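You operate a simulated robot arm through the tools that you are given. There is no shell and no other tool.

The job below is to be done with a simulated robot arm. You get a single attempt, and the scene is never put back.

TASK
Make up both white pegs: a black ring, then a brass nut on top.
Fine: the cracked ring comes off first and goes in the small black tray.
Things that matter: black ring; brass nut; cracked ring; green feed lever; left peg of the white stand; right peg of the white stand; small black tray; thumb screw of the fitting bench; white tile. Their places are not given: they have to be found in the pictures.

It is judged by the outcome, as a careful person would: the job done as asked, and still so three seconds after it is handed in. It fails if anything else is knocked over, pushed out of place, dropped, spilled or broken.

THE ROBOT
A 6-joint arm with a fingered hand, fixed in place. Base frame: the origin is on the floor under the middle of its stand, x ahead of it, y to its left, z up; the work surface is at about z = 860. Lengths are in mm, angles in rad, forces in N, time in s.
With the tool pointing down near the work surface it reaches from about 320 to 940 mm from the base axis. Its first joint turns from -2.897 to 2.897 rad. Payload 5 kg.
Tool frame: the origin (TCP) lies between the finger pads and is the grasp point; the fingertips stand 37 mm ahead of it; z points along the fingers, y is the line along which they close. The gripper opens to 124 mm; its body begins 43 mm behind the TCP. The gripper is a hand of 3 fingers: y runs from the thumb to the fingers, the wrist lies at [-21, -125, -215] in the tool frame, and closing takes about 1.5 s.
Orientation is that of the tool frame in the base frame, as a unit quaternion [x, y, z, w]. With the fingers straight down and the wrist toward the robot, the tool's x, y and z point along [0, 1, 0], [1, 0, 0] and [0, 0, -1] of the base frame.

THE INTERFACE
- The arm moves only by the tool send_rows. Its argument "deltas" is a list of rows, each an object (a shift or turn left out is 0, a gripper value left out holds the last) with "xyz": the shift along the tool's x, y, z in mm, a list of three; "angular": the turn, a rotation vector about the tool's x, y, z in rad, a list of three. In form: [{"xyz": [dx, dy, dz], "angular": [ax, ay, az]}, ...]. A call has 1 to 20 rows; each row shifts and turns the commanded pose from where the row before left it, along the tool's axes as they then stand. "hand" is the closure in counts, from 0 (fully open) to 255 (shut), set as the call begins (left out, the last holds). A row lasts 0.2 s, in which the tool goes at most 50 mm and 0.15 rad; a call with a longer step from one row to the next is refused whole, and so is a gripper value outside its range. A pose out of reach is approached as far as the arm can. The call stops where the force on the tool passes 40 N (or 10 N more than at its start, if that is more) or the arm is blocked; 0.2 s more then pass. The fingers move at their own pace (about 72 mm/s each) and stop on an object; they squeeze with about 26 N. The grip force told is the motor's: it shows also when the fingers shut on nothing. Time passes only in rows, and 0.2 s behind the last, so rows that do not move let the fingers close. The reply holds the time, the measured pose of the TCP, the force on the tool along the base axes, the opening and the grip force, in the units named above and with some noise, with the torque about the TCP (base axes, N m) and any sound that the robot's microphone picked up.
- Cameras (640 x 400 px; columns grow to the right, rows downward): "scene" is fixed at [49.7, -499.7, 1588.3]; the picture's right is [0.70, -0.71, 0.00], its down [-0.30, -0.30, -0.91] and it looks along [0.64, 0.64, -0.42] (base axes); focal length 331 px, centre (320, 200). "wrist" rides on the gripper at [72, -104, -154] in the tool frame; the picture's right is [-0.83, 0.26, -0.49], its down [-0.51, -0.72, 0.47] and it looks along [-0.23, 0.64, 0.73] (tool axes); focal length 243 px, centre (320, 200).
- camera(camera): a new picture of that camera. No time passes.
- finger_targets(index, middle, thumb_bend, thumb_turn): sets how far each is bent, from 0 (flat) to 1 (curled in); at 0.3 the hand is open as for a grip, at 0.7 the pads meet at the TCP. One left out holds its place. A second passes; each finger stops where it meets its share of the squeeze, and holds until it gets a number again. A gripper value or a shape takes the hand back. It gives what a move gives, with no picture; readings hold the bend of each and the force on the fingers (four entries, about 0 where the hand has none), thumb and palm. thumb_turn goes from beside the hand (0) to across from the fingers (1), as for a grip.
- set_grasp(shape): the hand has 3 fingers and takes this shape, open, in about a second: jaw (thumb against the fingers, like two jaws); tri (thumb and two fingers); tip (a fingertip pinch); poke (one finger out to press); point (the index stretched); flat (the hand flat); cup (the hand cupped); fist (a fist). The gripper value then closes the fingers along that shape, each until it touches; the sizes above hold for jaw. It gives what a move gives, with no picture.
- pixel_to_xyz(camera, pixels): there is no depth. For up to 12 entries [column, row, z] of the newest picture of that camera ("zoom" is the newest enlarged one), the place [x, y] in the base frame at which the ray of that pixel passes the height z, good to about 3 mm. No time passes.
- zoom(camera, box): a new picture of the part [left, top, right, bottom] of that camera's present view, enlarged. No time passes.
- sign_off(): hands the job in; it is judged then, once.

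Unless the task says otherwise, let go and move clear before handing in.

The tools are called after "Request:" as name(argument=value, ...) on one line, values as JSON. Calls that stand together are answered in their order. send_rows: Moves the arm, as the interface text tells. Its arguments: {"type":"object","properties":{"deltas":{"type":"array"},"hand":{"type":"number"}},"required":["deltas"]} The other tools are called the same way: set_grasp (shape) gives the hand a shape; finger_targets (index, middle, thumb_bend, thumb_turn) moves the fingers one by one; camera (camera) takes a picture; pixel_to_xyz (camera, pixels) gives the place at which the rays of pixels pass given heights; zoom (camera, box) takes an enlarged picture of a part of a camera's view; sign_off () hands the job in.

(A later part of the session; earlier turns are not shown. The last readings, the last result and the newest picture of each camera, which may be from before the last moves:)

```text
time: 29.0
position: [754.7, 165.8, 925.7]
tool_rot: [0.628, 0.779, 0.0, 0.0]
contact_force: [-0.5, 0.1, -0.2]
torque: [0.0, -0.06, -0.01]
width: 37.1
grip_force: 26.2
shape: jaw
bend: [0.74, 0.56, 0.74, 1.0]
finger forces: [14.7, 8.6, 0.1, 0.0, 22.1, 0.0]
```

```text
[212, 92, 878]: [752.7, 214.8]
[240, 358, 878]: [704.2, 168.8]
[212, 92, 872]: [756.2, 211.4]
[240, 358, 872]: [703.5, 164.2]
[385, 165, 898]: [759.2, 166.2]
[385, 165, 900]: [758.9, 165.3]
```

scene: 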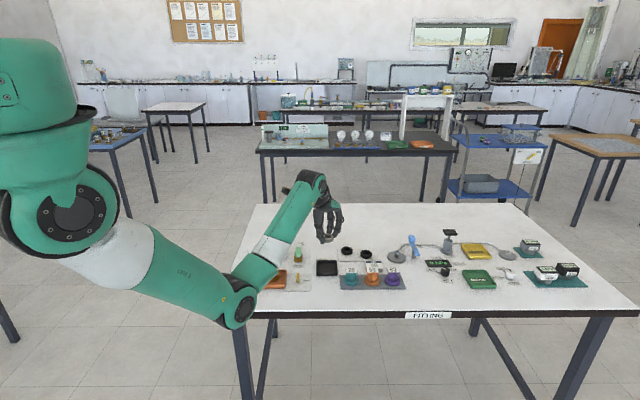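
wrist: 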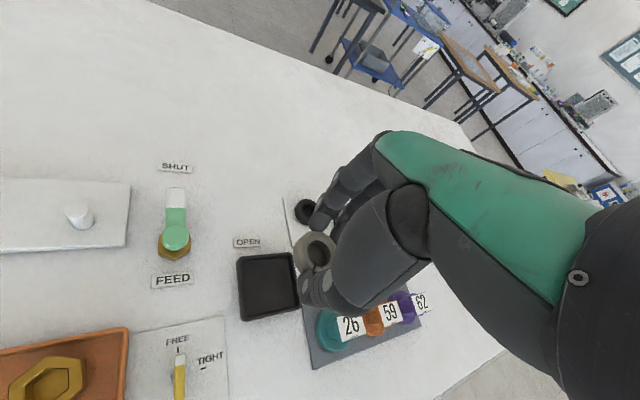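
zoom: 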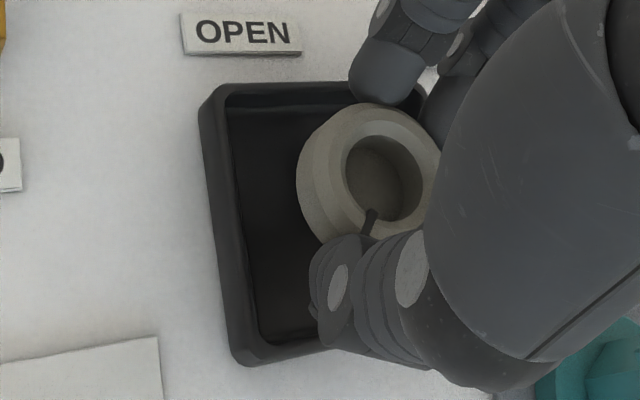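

Ring centre is about (758.5,165) against the tray centre (754.5,164.5), so I'll shift 3.5 mm back. Then I'll lower 8 mm in small steps.

Request:
send_rows(deltas=[{"xyz": [0.7, -3.4, 0]}, {"xyz": [0, 0, 2]}, {"xyz": [0, 0, 2]}, {"xyz": [0, 0, 2]}, {"xyz": [0, 0, 1]}, {"xyz": [0, 0, 1]}, {"xyz": [0, 0, 0]}])

Request:
zoom(camera="scene", box=[305, 240, 345, 280])

Request:
zoom(camera="wrist", box=[230, 200, 370, 320])

```text
time: 30.6
position: [751.9, 166.0, 919.7]
tool_rot: [0.627, 0.779, -0.001, 0.0]
contact_force: [0.2, -0.5, -1.2]
torque: [0.01, 0.06, -0.02]
width: 37.2
grip_force: 25.5
shape: jaw
bend: [0.74, 0.56, 0.74, 1.0]
finger forces: [14.8, 8.5, 0.0, 0.1, 22.0, 0.1]
```

```text
10.00 times, centred on (325, 260) of scene
```

zoom: 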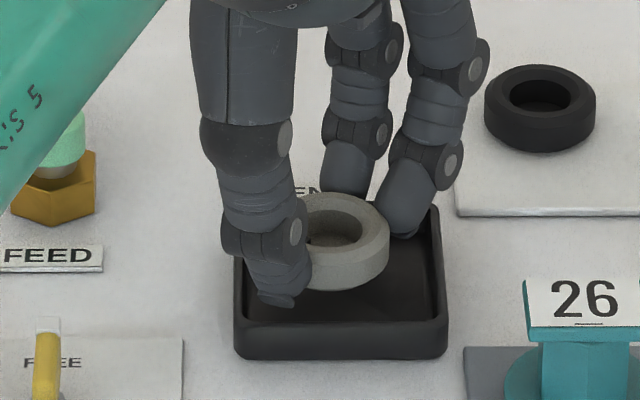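

```text
3.33 times, centred on (300, 260) of wrist
```

zoom: 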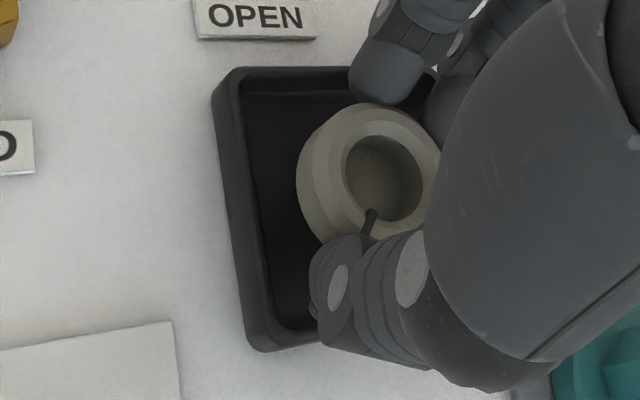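

No contact, and the ring is centred above the tray. I'll lower 2 mm more, then open gradually to let it down.

Request:
send_rows(deltas=[{"xyz": [0, 0, 1]}, {"xyz": [0, 0, 1]}, {"xyz": [0, 0, 0]}])

Request:
send_rows(deltas=[{"xyz": [0, 0, 0]}, {"xyz": [0, 0, 0]}, {"xyz": [0, 0, 0]}, {"xyz": [0, 0, 0]}], hand=130)

Request:
zoom(camera="wrist", box=[230, 200, 370, 320])

Request:
zoom(camera="scene", box=[305, 240, 345, 280])

```text
time: 31.4
position: [752.8, 164.5, 918.4]
tool_rot: [0.627, 0.779, 0.0, 0.0]
contact_force: [0.8, 0.7, -0.4]
torque: [-0.02, 0.04, 0.03]
width: 36.9
grip_force: 26.0
shape: jaw
bend: [0.74, 0.56, 0.74, 1.0]
finger forces: [14.7, 8.5, 0.0, 0.0, 22.0, 0.1]
```

```text
time: 32.4
position: [753.0, 164.6, 918.3]
tool_rot: [0.627, 0.779, -0.001, 0.001]
contact_force: [-0.3, -0.4, -0.3]
torque: [0.01, -0.01, -0.01]
width: 60.2
grip_force: 0.0
shape: jaw
bend: [0.74, 0.45, 0.7, 1.0]
finger forces: [0.0, 0.0, 0.1, 0.1, 0.0, 0.1]
```

```text
3.33 times, centred on (300, 260) of wrist
```

zoom: 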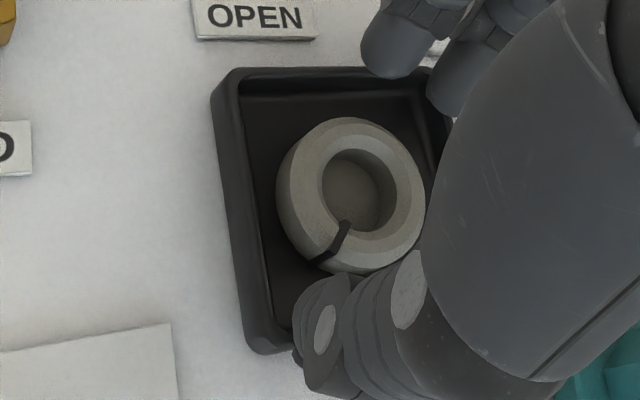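

```text
10.00 times, centred on (325, 260) of scene
```

zoom: 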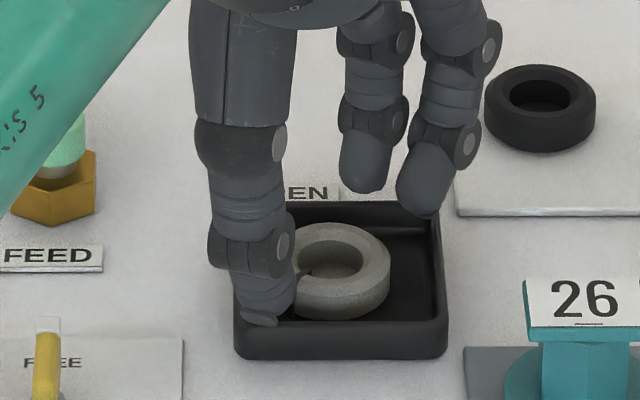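

The cracked ring lies flat inside the tray. Next I'll raise clear and move over the nearer black ring, at about (886,181), with the hand pre-opened.

Request:
send_rows(deltas=[{"xyz": [0, 0, -10]}, {"xyz": [0, 0, -45]}, {"xyz": [0, 0, -45]}, {"xyz": [-4, 44.4, 0]}, {"xyz": [-4, 44.5, 0]}, {"xyz": [-4, 44.5, 0]}, {"xyz": [0, 0, 0]}], hand=100)

Request:
camera(camera="wrist")

Request:
zoom(camera="wrist", box=[200, 220, 340, 340])

```text
time: 34.0
position: [886.7, 183.8, 1014.8]
tool_rot: [0.627, 0.779, -0.001, 0.001]
contact_force: [-0.9, -0.2, -0.4]
torque: [0.03, 0.03, 0.05]
width: 75.3
grip_force: 0.1
shape: jaw
bend: [0.73, 0.41, 0.64, 1.0]
finger forces: [0.0, 0.1, 0.0, 0.1, 0.0, 0.1]
```

```text
taken
```

wrist: 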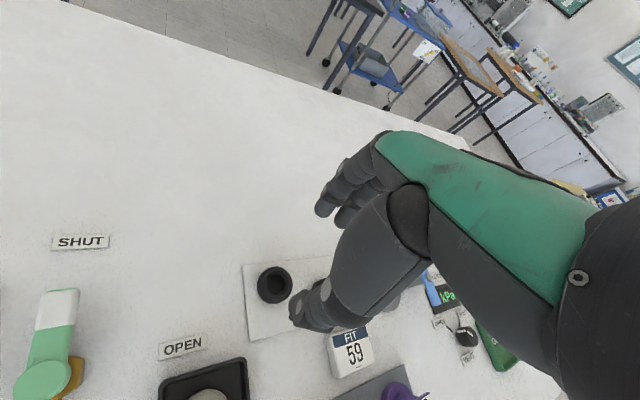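

```text
3.33 times, centred on (270, 280) of wrist
```

zoom: 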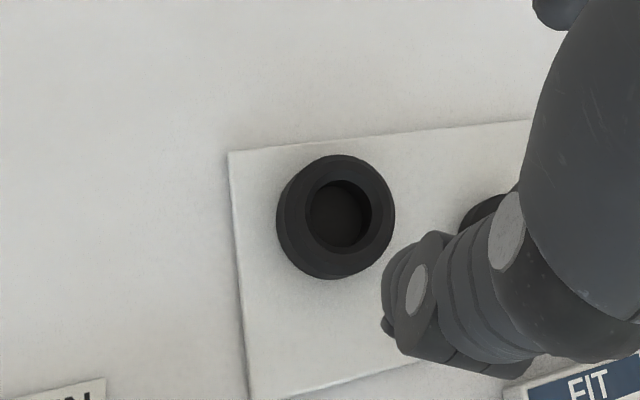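

Request:
pixel_to_xyz(camera="zoom", pixels=[[338, 214, 877], [336, 216, 873], [336, 218, 870], [277, 220, 868], [394, 214, 872], [345, 156, 872], [328, 279, 868], [338, 214, 875], [338, 214, 879], [230, 152, 864], [255, 398, 864], [338, 214, 878]])

```text
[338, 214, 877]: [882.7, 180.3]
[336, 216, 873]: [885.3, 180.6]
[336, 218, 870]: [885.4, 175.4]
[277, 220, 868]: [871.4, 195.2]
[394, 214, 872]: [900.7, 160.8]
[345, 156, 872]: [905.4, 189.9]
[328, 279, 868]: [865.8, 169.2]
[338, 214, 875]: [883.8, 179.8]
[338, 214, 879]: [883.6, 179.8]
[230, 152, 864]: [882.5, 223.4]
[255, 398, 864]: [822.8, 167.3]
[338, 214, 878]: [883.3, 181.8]
```

Black ring A is at about (884.8,179.7), 44–45 mm across. I'll centre on it, allowing for the ~3 mm forward bias of the closed grip, and come down to just above the tile.

Request:
send_rows(deltas=[{"xyz": [-3.4, -5.3, 0]}, {"xyz": [0, 0, 30]}, {"xyz": [0, 0, 30]}, {"xyz": [0, 0, 25]}, {"xyz": [0, 0, 5]}, {"xyz": [0, 0, 0]}, {"xyz": [0, 0, 0]}])

Request:
zoom(camera="wrist", box=[240, 190, 370, 330])

Request:
zoom(camera="scene", box=[320, 220, 390, 275])

```text
time: 35.6
position: [881.5, 178.2, 925.5]
tool_rot: [0.627, 0.779, 0.0, 0.0]
contact_force: [-0.1, -0.5, 0.1]
torque: [0.03, 0.01, 0.01]
width: 75.3
grip_force: 0.0
shape: jaw
bend: [0.73, 0.41, 0.64, 1.0]
finger forces: [0.1, 0.0, 0.1, 0.1, 0.0, 0.1]
```

```text
2.86 times, centred on (305, 260) of wrist
```

zoom: 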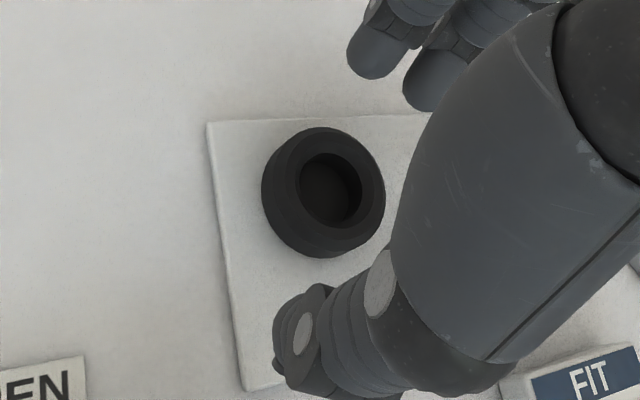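

```text
7.27 times, centred on (355, 248) of scene
```

zoom: 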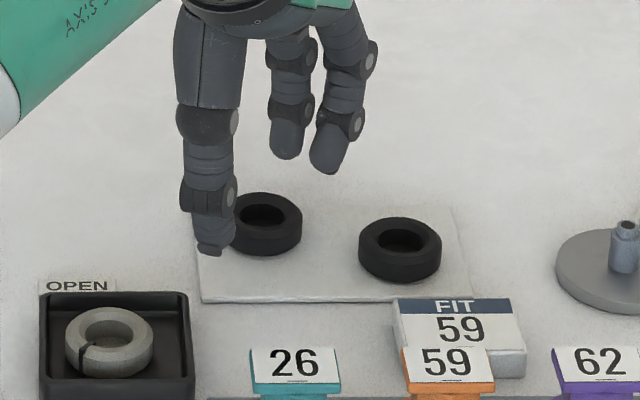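

The ring is between the open thumb and fingers with nothing else nearby. I'll lower to about z 906 in small steps.

Request:
send_rows(deltas=[{"xyz": [0, 0, 4]}, {"xyz": [0, 0, 4]}, {"xyz": [0, 0, 3]}, {"xyz": [0, 0, 3]}, {"xyz": [0, 0, 2]}, {"xyz": [0, 0, 1.5]}, {"xyz": [0, 0, 1]}, {"xyz": [0, 0, 0]}])

Request:
zoom(camera="scene", box=[320, 220, 390, 275])

```text
time: 37.4
position: [881.3, 177.5, 909.2]
tool_rot: [0.628, 0.779, -0.001, 0.001]
contact_force: [-0.4, 0.0, -0.3]
torque: [0.01, 0.0, 0.02]
width: 75.2
grip_force: 0.1
shape: jaw
bend: [0.73, 0.41, 0.64, 1.0]
finger forces: [0.0, 0.1, 0.0, 0.0, 0.1, 0.0]
```

```text
7.27 times, centred on (355, 248) of scene
```

zoom: 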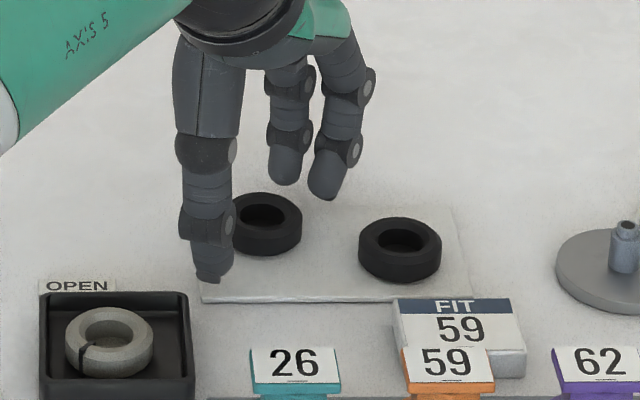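

Request:
send_rows(deltas=[{"xyz": [0, 0, 1]}, {"xyz": [0, 0, 1]}, {"xyz": [0, 0, 0]}, {"xyz": [0, 0, 0]}])

Request:
send_rows(deltas=[{"xyz": [0, 0, 0]}, {"xyz": [0, 0, 0]}, {"xyz": [0, 0, 0]}, {"xyz": [0, 0, 0]}], hand=155)

Request:
zoom(camera="wrist", box=[240, 190, 370, 330])

```text
time: 38.4
position: [880.1, 177.6, 906.8]
tool_rot: [0.627, 0.779, 0.0, 0.0]
contact_force: [0.0, -0.1, -0.2]
torque: [-0.02, 0.02, -0.02]
width: 74.9
grip_force: 0.0
shape: jaw
bend: [0.73, 0.41, 0.64, 1.0]
finger forces: [0.0, 0.1, 0.0, 0.1, 0.0, 0.0]
```

```text
time: 39.4
position: [880.3, 178.5, 906.0]
tool_rot: [0.628, 0.778, 0.0, 0.001]
contact_force: [0.0, -0.6, 0.2]
torque: [0.02, 0.0, -0.01]
width: 49.3
grip_force: 0.1
shape: jaw
bend: [0.74, 0.49, 0.72, 1.0]
finger forces: [0.0, 0.0, 0.0, 0.1, 0.0, 0.1]
```

```text
2.86 times, centred on (305, 260) of wrist
```

zoom: 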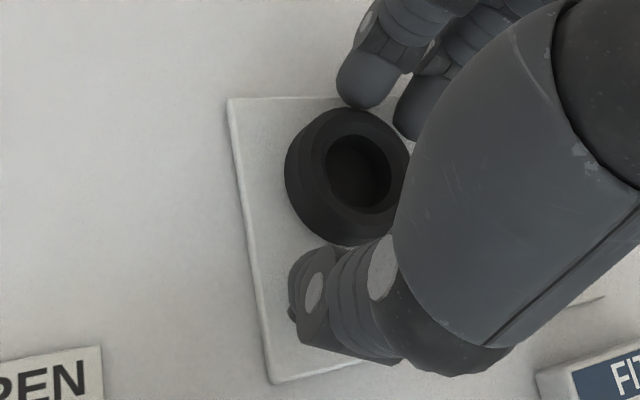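

Request:
send_rows(deltas=[{"xyz": [0, 0, 0]}, {"xyz": [0, 0, 0]}, {"xyz": [0, 0, 0]}, {"xyz": [0, 0, 0]}, {"xyz": [0, 0, 0]}], hand=200)

Request:
zoom(camera="wrist", box=[240, 190, 370, 330])

Request:
zoom(camera="scene", box=[330, 225, 380, 265])

```text
time: 40.6
position: [880.5, 176.9, 906.1]
tool_rot: [0.628, 0.778, 0.0, 0.002]
contact_force: [-1.1, 0.1, -0.3]
torque: [0.01, 0.0, 0.02]
width: 36.5
grip_force: 26.1
shape: jaw
bend: [0.74, 0.54, 0.74, 1.0]
finger forces: [15.5, 7.5, 0.2, 0.0, 23.3, 0.0]
```

```text
2.86 times, centred on (305, 260) of wrist
```

zoom: 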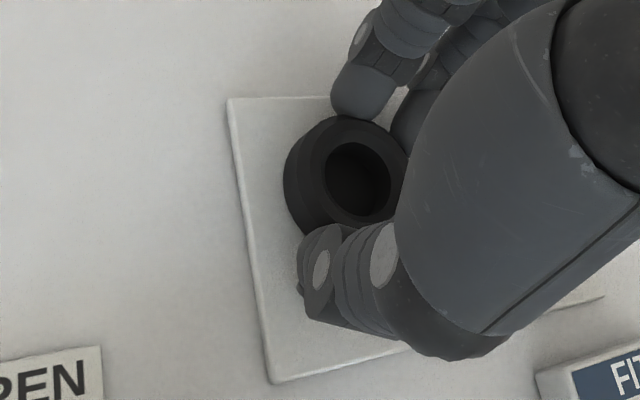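

```text
10.00 times, centred on (355, 245) of scene
```

zoom: 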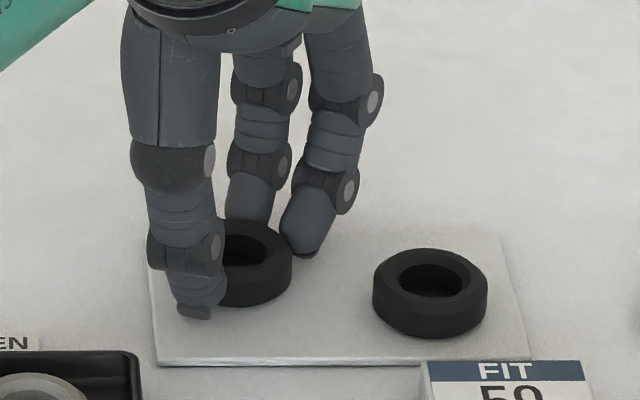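

The black ring is gripped (15.5, 7.5 and 23.3 N). I'll lift straight up, then carry it high over to the left peg.

Request:
send_rows(deltas=[{"xyz": [0, 0, -4]}, {"xyz": [0, 0, -10]}, {"xyz": [0, 0, -30]}, {"xyz": [0, 0, -40]}, {"xyz": [0, 0, -40]}, {"xyz": [37, -21.8, 0]}, {"xyz": [37, -21.8, 0]}, {"xyz": [37, -21.8, 0]}, {"xyz": [37, -21.8, 0]}, {"xyz": [37, -21.8, 0]}, {"xyz": [37, -21.8, 0]}, {"xyz": [37, -21.8, 0]}, {"xyz": [37, -21.8, 0]}, {"angular": [0, 0, -0.1243]}, {"angular": [0, 0, -0.1243]}, {"angular": [0, 0, -0.1243]}, {"xyz": [0, 0, 0]}, {"xyz": [0, 0, 0]}])

Request:
camera(camera="wrist")

Request:
zoom(camera="wrist", box=[220, 200, 360, 340])

Request:
zoom(camera="scene", box=[230, 190, 310, 265])

```text
time: 44.4
position: [644.7, 427.6, 1031.4]
tool_rot: [0.472, 0.882, 0.0, 0.001]
contact_force: [-0.2, 0.5, 0.1]
torque: [-0.02, 0.01, 0.0]
width: 36.1
grip_force: 26.1
shape: jaw
bend: [0.74, 0.55, 0.74, 1.0]
finger forces: [15.5, 7.6, 0.1, 0.1, 23.2, 0.0]
```

```text
taken
```

wrist: 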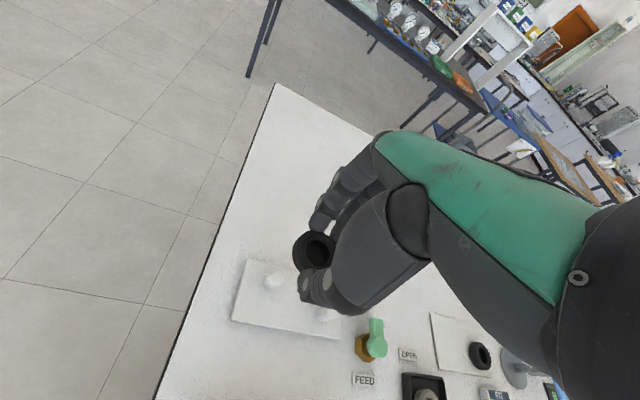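

```text
2.86 times, centred on (290, 270) of wrist
```

zoom: 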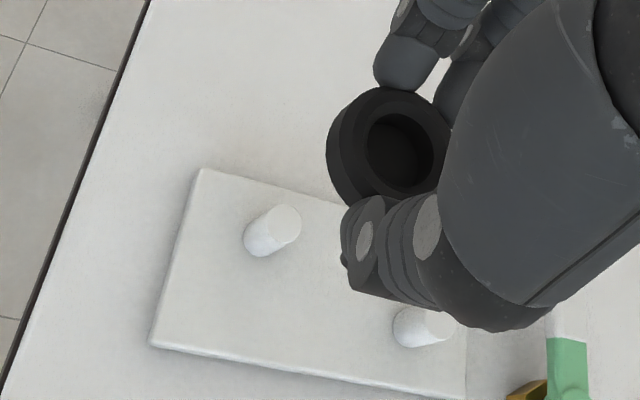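

```text
5.33 times, centred on (270, 228) of scene
```

zoom: 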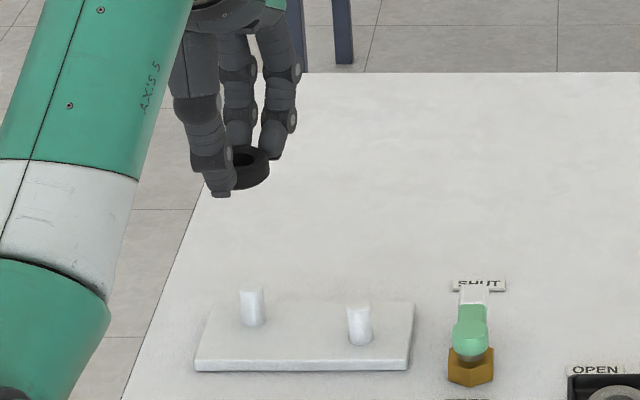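

Request:
zoom(camera="wrist", box=[255, 210, 345, 310])

```text
4.00 times, centred on (300, 260) of wrist
```

zoom: 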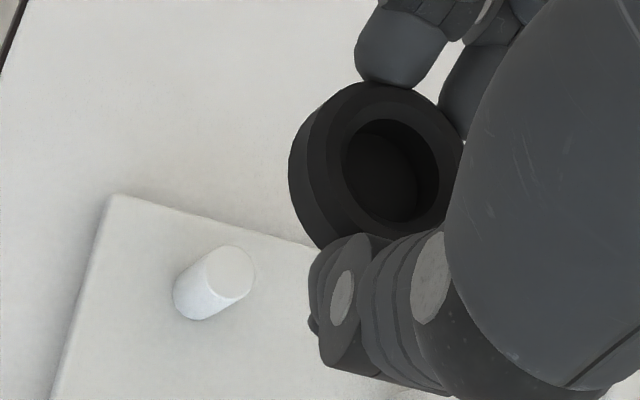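

Request:
pixel_to_xyz(camera="zoom", pixels=[[391, 169, 1004], [391, 169, 1004], [391, 169, 1003], [391, 169, 1005], [386, 166, 1004], [230, 272, 897], [230, 272, 897], [230, 272, 898], [230, 272, 896], [200, 296, 869], [200, 296, 869], [200, 296, 868]])

Request:
pixel_to_xyz(camera="zoom", pixels=[[391, 169, 1004], [391, 169, 1004], [391, 169, 1003], [391, 169, 1005], [386, 166, 1004], [230, 272, 897], [230, 272, 897], [230, 272, 898], [230, 272, 896], [200, 296, 869], [200, 296, 869], [200, 296, 868]])

```text
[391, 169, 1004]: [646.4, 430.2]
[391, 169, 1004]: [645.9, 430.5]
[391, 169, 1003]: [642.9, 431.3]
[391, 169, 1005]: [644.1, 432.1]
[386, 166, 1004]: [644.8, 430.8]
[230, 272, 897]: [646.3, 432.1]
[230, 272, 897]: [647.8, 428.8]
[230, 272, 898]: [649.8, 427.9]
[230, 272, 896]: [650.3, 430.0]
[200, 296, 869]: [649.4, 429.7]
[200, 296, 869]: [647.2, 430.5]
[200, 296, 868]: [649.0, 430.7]
```

```text
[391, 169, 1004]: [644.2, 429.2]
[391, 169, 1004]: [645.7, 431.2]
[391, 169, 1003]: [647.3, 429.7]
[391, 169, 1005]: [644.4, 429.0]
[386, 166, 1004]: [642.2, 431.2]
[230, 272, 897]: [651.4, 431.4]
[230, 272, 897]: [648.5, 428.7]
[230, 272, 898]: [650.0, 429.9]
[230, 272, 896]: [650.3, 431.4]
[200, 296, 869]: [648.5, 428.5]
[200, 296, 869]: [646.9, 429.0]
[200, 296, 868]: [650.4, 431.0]
```

Averaging, the held ring centre is about (645.1,430.4) and the peg about (649.0,430.0). I'll correct by about 3.9 mm and come down to just above the peg top, then check again.

Request:
send_rows(deltas=[{"xyz": [-2.5, 3.0, 0]}, {"xyz": [0, 0, 30]}, {"xyz": [0, 0, 30]}, {"xyz": [0, 0, 15]}, {"xyz": [0, 0, 5]}, {"xyz": [0, 0, 0]}, {"xyz": [0, 0, 0]}])

Request:
zoom(camera="wrist", box=[255, 210, 345, 310])

Request:
zoom(camera="scene", box=[235, 215, 295, 265])

```text
time: 46.0
position: [650.5, 429.8, 950.6]
tool_rot: [0.472, 0.882, -0.001, 0.0]
contact_force: [1.0, 0.4, -0.6]
torque: [0.0, -0.03, -0.02]
width: 36.4
grip_force: 26.5
shape: jaw
bend: [0.74, 0.55, 0.74, 1.0]
finger forces: [15.4, 7.6, 0.0, 0.0, 23.2, 0.1]
```

```text
4.00 times, centred on (300, 260) of wrist
```

zoom: 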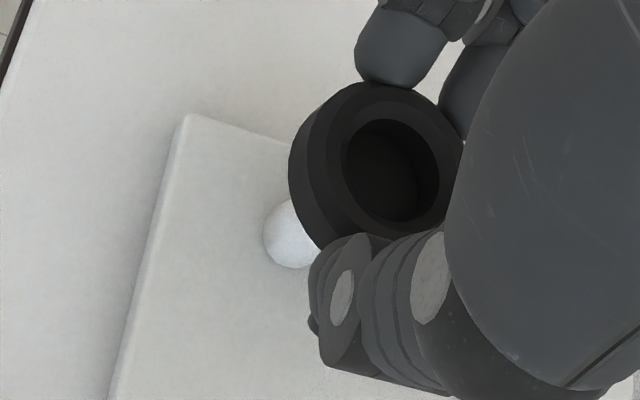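

```text
8.00 times, centred on (265, 240) of scene
```

zoom: 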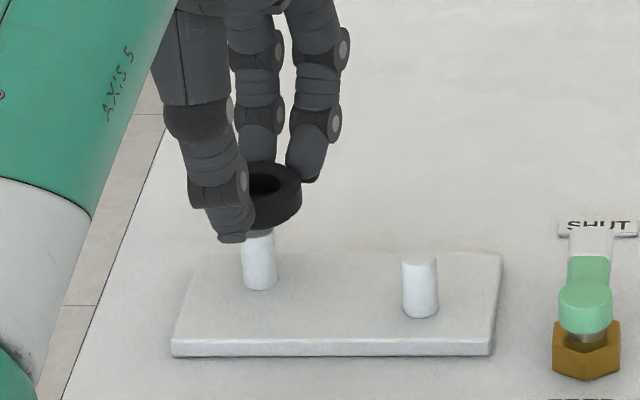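

In the scene view the ring sits directly over the left peg. I'll check the ring position again by averaging wrist-camera conversions.

Request:
zoom(camera="wrist", box=[255, 210, 345, 310])

Request:
pixel_to_xyz(camera="zoom", pixels=[[391, 169, 924], [391, 169, 924], [391, 169, 924], [391, 169, 924], [391, 169, 924], [391, 169, 924], [391, 169, 924], [391, 169, 924], [391, 169, 924], [391, 169, 924], [391, 169, 924], [391, 169, 924]])

Request:
pixel_to_xyz(camera="zoom", pixels=[[297, 232, 869], [297, 232, 869], [297, 232, 869], [297, 232, 869], [188, 115, 869], [188, 115, 869], [188, 115, 869], [188, 115, 869], [264, 235, 869], [264, 235, 869], [292, 268, 869], [292, 268, 869]])

```text
4.00 times, centred on (300, 260) of wrist
```

zoom: 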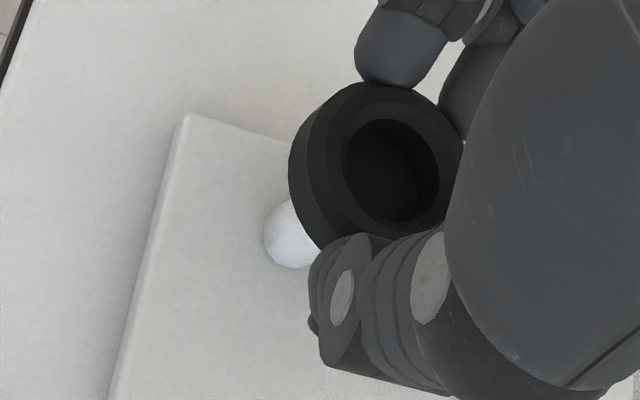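

```text
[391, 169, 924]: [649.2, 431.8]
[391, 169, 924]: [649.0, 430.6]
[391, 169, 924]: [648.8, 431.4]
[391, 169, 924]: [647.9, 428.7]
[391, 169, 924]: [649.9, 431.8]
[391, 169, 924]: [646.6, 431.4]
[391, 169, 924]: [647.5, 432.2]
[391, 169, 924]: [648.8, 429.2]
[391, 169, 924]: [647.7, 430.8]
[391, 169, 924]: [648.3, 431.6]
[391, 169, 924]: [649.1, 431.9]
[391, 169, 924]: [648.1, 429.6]
```

```text
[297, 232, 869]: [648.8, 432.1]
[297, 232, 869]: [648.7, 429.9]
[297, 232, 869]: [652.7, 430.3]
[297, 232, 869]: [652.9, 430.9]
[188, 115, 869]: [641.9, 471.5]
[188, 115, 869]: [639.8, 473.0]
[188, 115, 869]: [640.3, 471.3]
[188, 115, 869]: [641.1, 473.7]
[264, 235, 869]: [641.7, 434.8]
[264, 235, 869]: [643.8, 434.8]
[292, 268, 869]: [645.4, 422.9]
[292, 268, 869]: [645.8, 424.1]
```

Ring about (648.4,430.9) against peg about (649,430), which is well within the hole's clearance. I'll descend slowly onto the peg and watch the force.

Request:
send_rows(deltas=[{"xyz": [0, 0, 3]}, {"xyz": [0, 0, 3]}, {"xyz": [0, 0, 2]}, {"xyz": [0, 0, 2]}, {"xyz": [0, 0, 2]}, {"xyz": [0, 0, 2]}, {"xyz": [0, 0, 2]}, {"xyz": [0, 0, 2]}, {"xyz": [0, 0, 2]}, {"xyz": [0, 0, 0]}])

Request:
zoom(camera="scene", box=[235, 220, 285, 260])

Request:
zoom(camera="wrist", box=[255, 210, 345, 310])

```text
time: 48.2
position: [650.2, 428.1, 929.6]
tool_rot: [0.472, 0.882, 0.0, 0.001]
contact_force: [0.1, 0.0, -0.6]
torque: [-0.03, -0.01, 0.03]
width: 36.2
grip_force: 26.0
shape: jaw
bend: [0.74, 0.55, 0.74, 1.0]
finger forces: [15.4, 7.7, 0.0, 0.1, 23.2, 0.1]
```

```text
10.00 times, centred on (260, 240) of scene
```

zoom: 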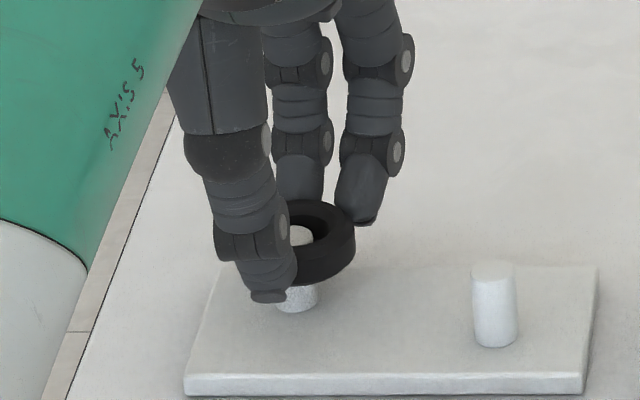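

```text
4.00 times, centred on (300, 260) of wrist
```

zoom: 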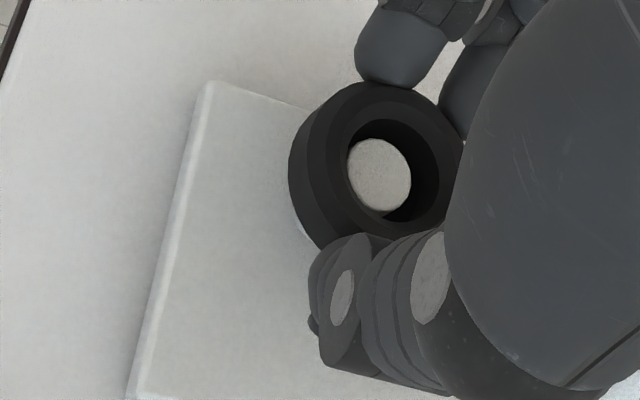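

The peg top shows inside the ring's hole in both views, with no contact force. I'll continue down.

Request:
send_rows(deltas=[{"xyz": [0, 0, 2]}, {"xyz": [0, 0, 2]}, {"xyz": [0, 0, 2]}, {"xyz": [0, 0, 2]}, {"xyz": [0, 0, 2]}, {"xyz": [0, 0, 2]}, {"xyz": [0, 0, 2]}, {"xyz": [0, 0, 1]}, {"xyz": [0, 0, 0]}])

Request:
zoom(camera="scene", box=[235, 220, 285, 260])

Request:
zoom(camera="wrist", box=[255, 210, 345, 310])

```text
time: 50.2
position: [650.0, 429.3, 913.3]
tool_rot: [0.472, 0.882, 0.0, 0.001]
contact_force: [0.3, 0.7, 0.5]
torque: [0.01, 0.02, -0.01]
width: 36.0
grip_force: 26.1
shape: jaw
bend: [0.74, 0.55, 0.74, 1.0]
finger forces: [15.5, 7.6, 0.0, 0.1, 23.2, 0.0]
```

```text
10.00 times, centred on (260, 240) of scene
```

zoom: 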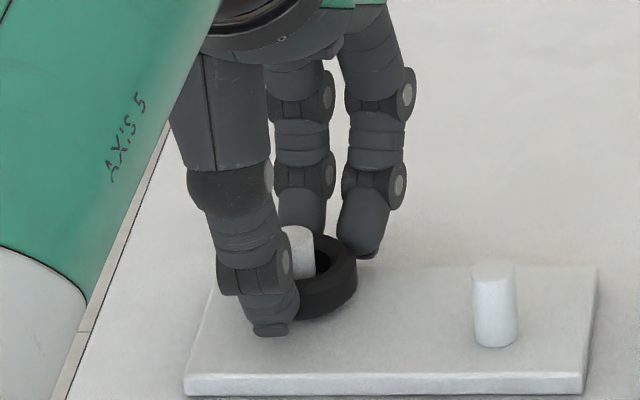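

```text
4.00 times, centred on (300, 260) of wrist
```

zoom: 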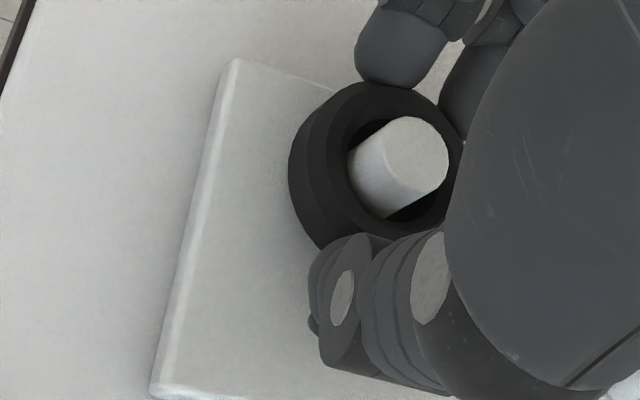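

Request:
send_rows(deltas=[{"xyz": [0, 0, 1]}, {"xyz": [0, 0, 1]}, {"xyz": [0, 0, 0]}])

Request:
send_rows(deltas=[{"xyz": [0, 0, 1]}, {"xyz": [0, 0, 0]}])

```text
time: 51.0
position: [649.7, 428.6, 913.8]
tool_rot: [0.472, 0.882, 0.0, 0.002]
contact_force: [-0.5, 0.1, -0.8]
torque: [-0.01, 0.0, 0.01]
width: 36.4
grip_force: 25.9
shape: jaw
bend: [0.74, 0.55, 0.74, 1.0]
finger forces: [15.6, 7.6, 0.1, 0.0, 23.2, 0.1]
```

```text
time: 51.6
position: [649.9, 429.4, 910.5]
tool_rot: [0.472, 0.882, 0.001, 0.001]
contact_force: [-0.3, -0.5, 3.7]
torque: [-0.01, -0.01, 0.0]
width: 36.0
grip_force: 25.5
shape: jaw
bend: [0.74, 0.55, 0.74, 1.0]
finger forces: [15.7, 7.8, 0.0, 0.0, 24.1, 0.0]
```

Contact force rose to 3.7 N, so the ring is seated on the stand. I'll open the hand to release and look.

Request:
send_rows(deltas=[{"xyz": [0, 0, 0]}, {"xyz": [0, 0, 0]}, {"xyz": [0, 0, 0]}, {"xyz": [0, 0, 0]}, {"xyz": [0, 0, 0]}], hand=110)

Request:
zoom(camera="scene", box=[235, 220, 285, 260])

Request:
zoom(camera="wrist", box=[255, 200, 345, 310])

```text
time: 52.8
position: [651.2, 430.0, 910.7]
tool_rot: [0.472, 0.882, -0.001, 0.0]
contact_force: [0.0, -0.5, -0.3]
torque: [-0.02, 0.02, -0.04]
width: 70.3
grip_force: 0.0
shape: jaw
bend: [0.74, 0.42, 0.66, 1.0]
finger forces: [0.0, 0.0, 0.0, 0.0, 0.1, 0.0]
```

```text
10.00 times, centred on (260, 240) of scene
```

zoom: 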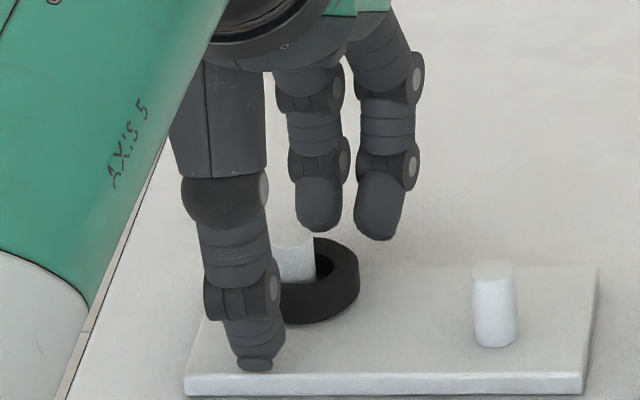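

```text
3.64 times, centred on (300, 255) of wrist
```

zoom: 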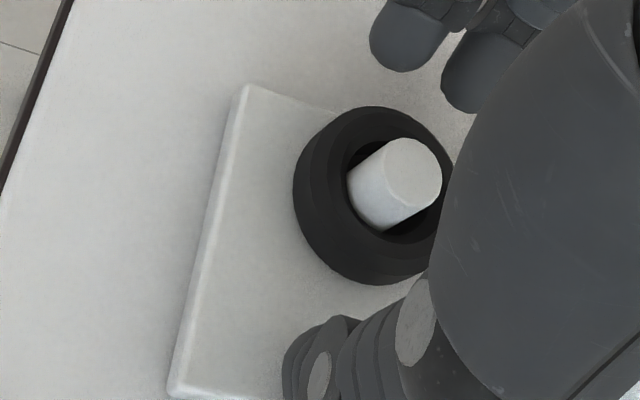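

The black ring sits flat on the left peg, with the peg showing above it. I'll rise clear and go over to the second black ring near (917,111), turning the wrist to yaw 0.

Request:
send_rows(deltas=[{"xyz": [0, 0, -10]}, {"xyz": [0, 0, -30]}, {"xyz": [0, 0, -40]}, {"xyz": [0, 0, -40]}, {"xyz": [-41.35, 4.35, 0]}, {"xyz": [-41.35, 4.35, 0]}, {"xyz": [-41.35, 4.35, 0]}, {"xyz": [-41.35, 4.35, 0]}, {"xyz": [-41.35, 4.35, 0]}, {"xyz": [-41.35, 4.35, 0]}, {"xyz": [-41.35, 4.35, 0]}, {"xyz": [-41.35, 4.35, 0]}, {"xyz": [-41.35, 4.35, 0]}, {"xyz": [-41.35, 4.35, 0]}, {"angular": [0, 0, 0.1465]}, {"angular": [0, 0, 0.1465]}, {"angular": [0, 0, 0.1465]}, {"angular": [0, 0, 0.1465]}, {"xyz": [0, 0, 0]}, {"xyz": [0, 0, 0]}], hand=100)

Request:
camera(camera="wrist")

Request:
zoom(camera="wrist", box=[200, 220, 340, 340])

Request:
camera(camera="scene")

```text
time: 57.0
position: [916.0, 107.3, 1032.1]
tool_rot: [0.706, 0.708, -0.001, 0.001]
contact_force: [0.0, -0.9, 0.4]
torque: [0.03, -0.02, -0.02]
width: 75.0
grip_force: 0.0
shape: jaw
bend: [0.73, 0.41, 0.64, 1.0]
finger forces: [0.0, 0.0, 0.1, 0.0, 0.1, 0.0]
```

```text
taken
```

wrist: 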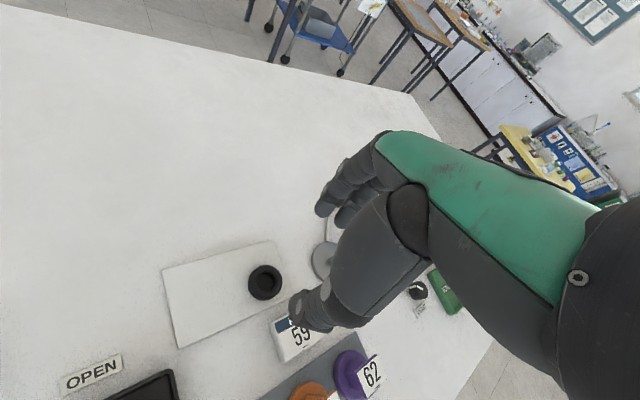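

```text
3.33 times, centred on (270, 280) of wrist
```

zoom: 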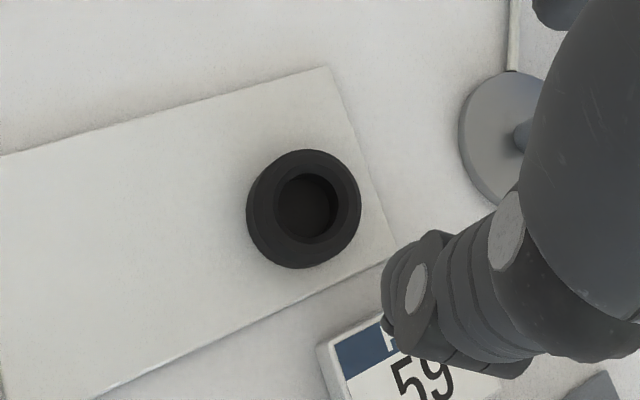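

```text
taken
```

scene: 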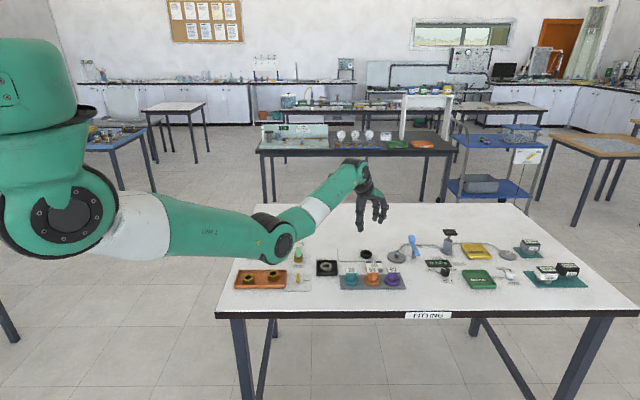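

Request:
pixel_to_xyz(camera="zoom", pixels=[[308, 208, 879], [308, 208, 879], [308, 208, 879], [308, 208, 879], [304, 211, 872], [304, 211, 872], [304, 211, 872], [304, 211, 872], [318, 345, 880], [380, 315, 880], [460, 130, 866], [485, 190, 866]])

Request:
pixel_to_xyz(camera="zoom", pixels=[[246, 213, 868], [361, 205, 872], [310, 149, 872], [296, 269, 868], [246, 213, 868], [361, 205, 872], [310, 149, 872], [296, 269, 868], [392, 258, 864], [330, 68, 864]])

```text
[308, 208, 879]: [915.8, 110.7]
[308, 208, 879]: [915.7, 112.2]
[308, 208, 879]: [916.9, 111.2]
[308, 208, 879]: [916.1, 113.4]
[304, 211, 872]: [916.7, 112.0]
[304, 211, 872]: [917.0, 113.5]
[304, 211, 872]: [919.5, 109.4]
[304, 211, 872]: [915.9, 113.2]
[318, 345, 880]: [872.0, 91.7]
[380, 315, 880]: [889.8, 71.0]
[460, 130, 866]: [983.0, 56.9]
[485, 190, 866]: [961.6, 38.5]
```

```text
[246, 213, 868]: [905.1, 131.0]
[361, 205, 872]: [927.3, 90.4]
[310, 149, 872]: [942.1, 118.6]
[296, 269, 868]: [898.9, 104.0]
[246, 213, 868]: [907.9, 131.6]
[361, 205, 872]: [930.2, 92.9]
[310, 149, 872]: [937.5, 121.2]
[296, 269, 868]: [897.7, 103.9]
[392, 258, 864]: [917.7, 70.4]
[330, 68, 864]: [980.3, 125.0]
```

Ring B is at about (917.2,111.7) and the FIT block's nearest corner is about (872,92). I'll turn to yaw −12° to give the thumb more room, centre, and come partway down.

Request:
send_rows(deltas=[{"angular": [0, 0, 0.105]}, {"angular": [0, 0, 0.105]}, {"xyz": [1.6, -1.0, 0]}, {"xyz": [0, 0, 35]}, {"xyz": [0, 0, 35]}, {"xyz": [0, 0, 30]}, {"xyz": [0, 0, 7]}, {"xyz": [0, 0, 0]}, {"xyz": [0, 0, 0]}])

Request:
zoom(camera="wrist", box=[230, 190, 370, 330])

Request:
zoom(camera="scene", box=[335, 220, 405, 275])

```text
time: 59.0
position: [915.4, 109.5, 924.7]
tool_rot: [0.777, 0.63, 0.0, 0.0]
contact_force: [0.1, 0.9, 0.1]
torque: [-0.02, -0.01, 0.05]
width: 74.9
grip_force: 0.1
shape: jaw
bend: [0.73, 0.41, 0.64, 1.0]
finger forces: [0.0, 0.0, 0.0, 0.0, 0.0, 0.0]
```

```text
2.86 times, centred on (300, 260) of wrist
```

zoom: 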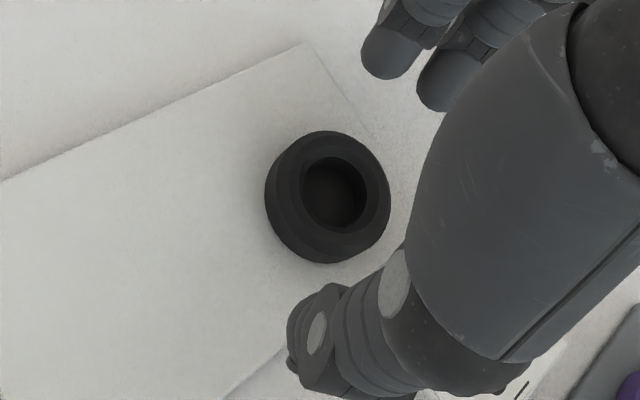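

```text
7.27 times, centred on (370, 248) of scene
```

zoom: 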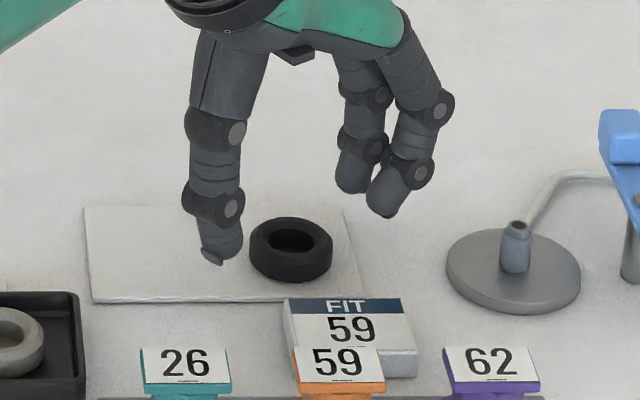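

The thumb is clear of the FIT block and the fingers are clear of the hose base. I'll lower to grasp height in small steps.

Request:
send_rows(deltas=[{"xyz": [0, 0, 4]}, {"xyz": [0, 0, 4]}, {"xyz": [0, 0, 3]}, {"xyz": [0, 0, 3]}, {"xyz": [0, 0, 2]}, {"xyz": [0, 0, 1.5]}, {"xyz": [0, 0, 1]}, {"xyz": [0, 0, 0]}, {"xyz": [0, 0, 0]}])

Request:
zoom(camera="scene", box=[335, 220, 405, 275])

```text
time: 61.0
position: [915.5, 108.7, 906.8]
tool_rot: [0.777, 0.63, 0.001, 0.0]
contact_force: [0.4, 1.1, 0.3]
torque: [-0.04, -0.03, 0.03]
width: 75.0
grip_force: 0.0
shape: jaw
bend: [0.73, 0.41, 0.64, 1.0]
finger forces: [0.1, 0.0, 0.0, 0.0, 0.1, 0.1]
```

```text
7.27 times, centred on (370, 248) of scene
```

zoom: 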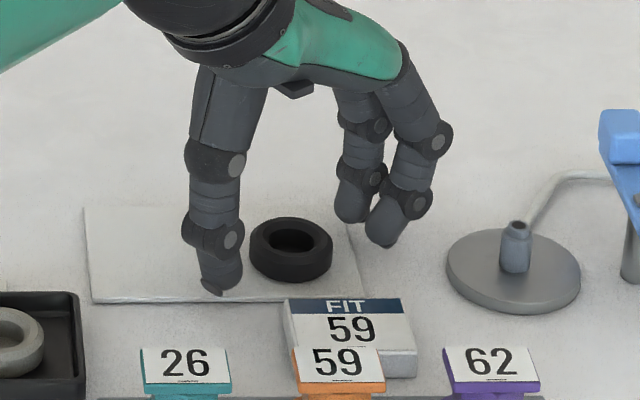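

Height is about 906.8 with no contact. I'll close in two stages on the ring.

Request:
send_rows(deltas=[{"xyz": [0, 0, 0]}, {"xyz": [0, 0, 0]}, {"xyz": [0, 0, 0]}, {"xyz": [0, 0, 0]}], hand=160)

Request:
send_rows(deltas=[{"xyz": [0, 0, 0]}, {"xyz": [0, 0, 0]}, {"xyz": [0, 0, 0]}, {"xyz": [0, 0, 0]}, {"xyz": [0, 0, 0]}], hand=200)

Request:
zoom(camera="wrist", box=[230, 190, 370, 330])

Request:
zoom(camera="scene", box=[335, 220, 405, 275])

```text
time: 62.0
position: [915.6, 109.6, 906.9]
tool_rot: [0.777, 0.63, 0.0, 0.001]
contact_force: [0.1, 0.4, -0.5]
torque: [-0.02, 0.0, 0.01]
width: 47.1
grip_force: 0.0
shape: jaw
bend: [0.74, 0.5, 0.73, 1.0]
finger forces: [0.2, 0.1, 0.0, 0.0, 0.1, 0.1]
```

```text
time: 63.2
position: [915.2, 108.2, 907.9]
tool_rot: [0.777, 0.63, -0.001, 0.0]
contact_force: [1.2, -0.3, -1.2]
torque: [0.01, -0.03, 0.01]
width: 35.9
grip_force: 25.5
shape: jaw
bend: [0.74, 0.59, 0.74, 1.0]
finger forces: [14.2, 7.6, 0.1, 0.0, 20.5, 0.0]
```

```text
2.86 times, centred on (300, 260) of wrist
```

zoom: 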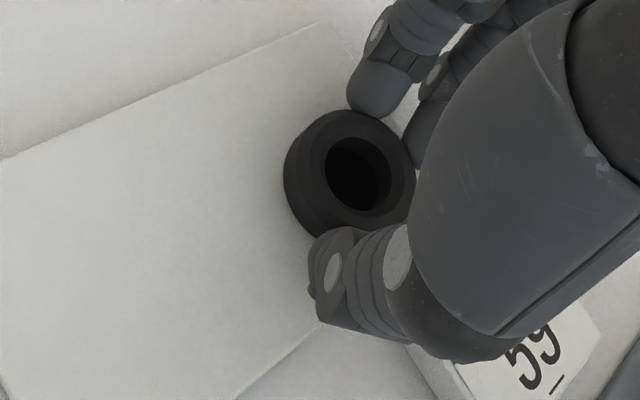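

```text
7.27 times, centred on (370, 248) of scene
```

zoom: 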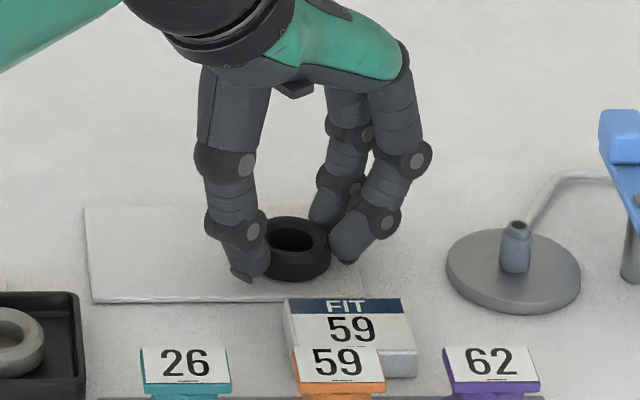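

The second ring is gripped (14.2, 7.6 and 20.5 N). I'll lift and carry it high over to the right peg, turning to yaw 24° on the way.

Request:
send_rows(deltas=[{"xyz": [0, 0, -4]}, {"xyz": [0, 0, -30]}, {"xyz": [0, 0, -45]}, {"xyz": [0, 0, -45]}, {"xyz": [23.2, -34, 0]}, {"xyz": [23.2, -34, 0]}, {"xyz": [23.2, -34, 0]}, {"xyz": [23.2, -34, 0]}, {"xyz": [23.2, -34, 0]}, {"xyz": [23.2, -34, 0]}, {"xyz": [23.2, -34, 0]}, {"xyz": [23.2, -34, 0]}, {"angular": [0, 0, -0.1257]}, {"angular": [0, 0, -0.1257]}, {"angular": [0, 0, -0.1257]}, {"angular": [0, 0, -0.1257]}, {"angular": [0, 0, -0.1257]}, {"xyz": [0, 0, 0]}, {"xyz": [0, 0, 0]}])

Request:
camera(camera="wrist")

Request:
zoom(camera="scene", box=[240, 195, 320, 265])

Request:
zoom(camera="wrist", box=[245, 210, 345, 320])

```text
time: 67.2
position: [687.3, 349.1, 1029.4]
tool_rot: [0.544, 0.839, -0.001, 0.001]
contact_force: [0.2, -0.2, -0.2]
torque: [0.05, 0.02, 0.0]
width: 36.0
grip_force: 26.1
shape: jaw
bend: [0.74, 0.59, 0.74, 1.0]
finger forces: [14.4, 7.9, 0.0, 0.0, 20.4, 0.1]
```

```text
taken
```

wrist: 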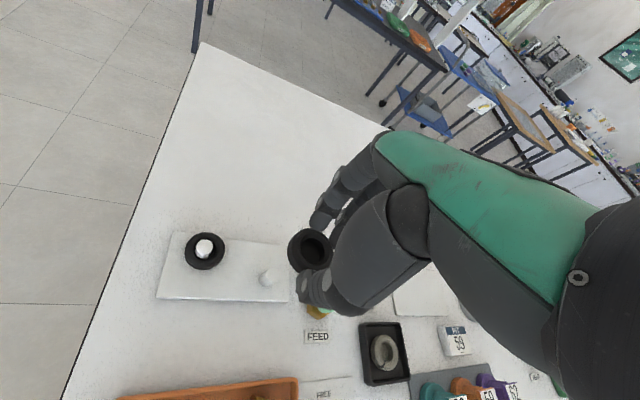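

```text
5.71 times, centred on (280, 230) of scene
```

zoom: 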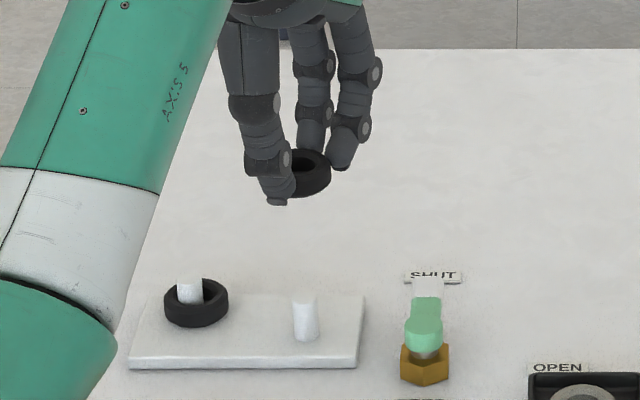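

```text
3.64 times, centred on (295, 265) of wrist
```

zoom: 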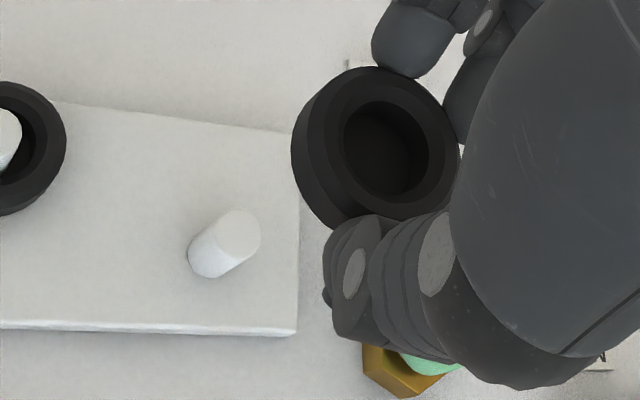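

Request:
pixel_to_xyz(camera="zoom", pixels=[[385, 148, 1001], [385, 148, 1001], [385, 148, 1001], [385, 148, 1001], [385, 148, 1001], [385, 148, 1001], [385, 148, 1001], [385, 148, 1001], [385, 148, 1001], [385, 148, 1001], [385, 148, 1001], [385, 148, 1001]])

Request:
pixel_to_xyz(camera="zoom", pixels=[[238, 233, 897], [238, 233, 897], [238, 233, 897], [238, 233, 897], [238, 233, 897], [238, 233, 897], [210, 254, 869], [210, 254, 869], [210, 254, 869], [210, 254, 869], [210, 254, 869], [210, 254, 869]])

```text
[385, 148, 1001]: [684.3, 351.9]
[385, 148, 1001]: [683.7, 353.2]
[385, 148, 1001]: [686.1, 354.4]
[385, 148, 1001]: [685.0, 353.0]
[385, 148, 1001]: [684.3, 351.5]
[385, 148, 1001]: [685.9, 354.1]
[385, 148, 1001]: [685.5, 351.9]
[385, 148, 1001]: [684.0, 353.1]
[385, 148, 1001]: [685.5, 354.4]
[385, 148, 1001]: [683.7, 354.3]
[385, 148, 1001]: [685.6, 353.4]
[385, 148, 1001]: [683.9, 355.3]
```

```text
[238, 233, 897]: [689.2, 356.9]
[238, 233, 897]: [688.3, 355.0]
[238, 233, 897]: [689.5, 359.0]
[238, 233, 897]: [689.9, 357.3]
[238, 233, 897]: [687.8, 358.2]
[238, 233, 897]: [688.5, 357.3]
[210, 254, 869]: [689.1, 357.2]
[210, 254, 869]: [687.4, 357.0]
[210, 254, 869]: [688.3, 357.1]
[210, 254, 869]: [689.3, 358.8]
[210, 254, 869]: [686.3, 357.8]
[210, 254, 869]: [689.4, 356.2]
```

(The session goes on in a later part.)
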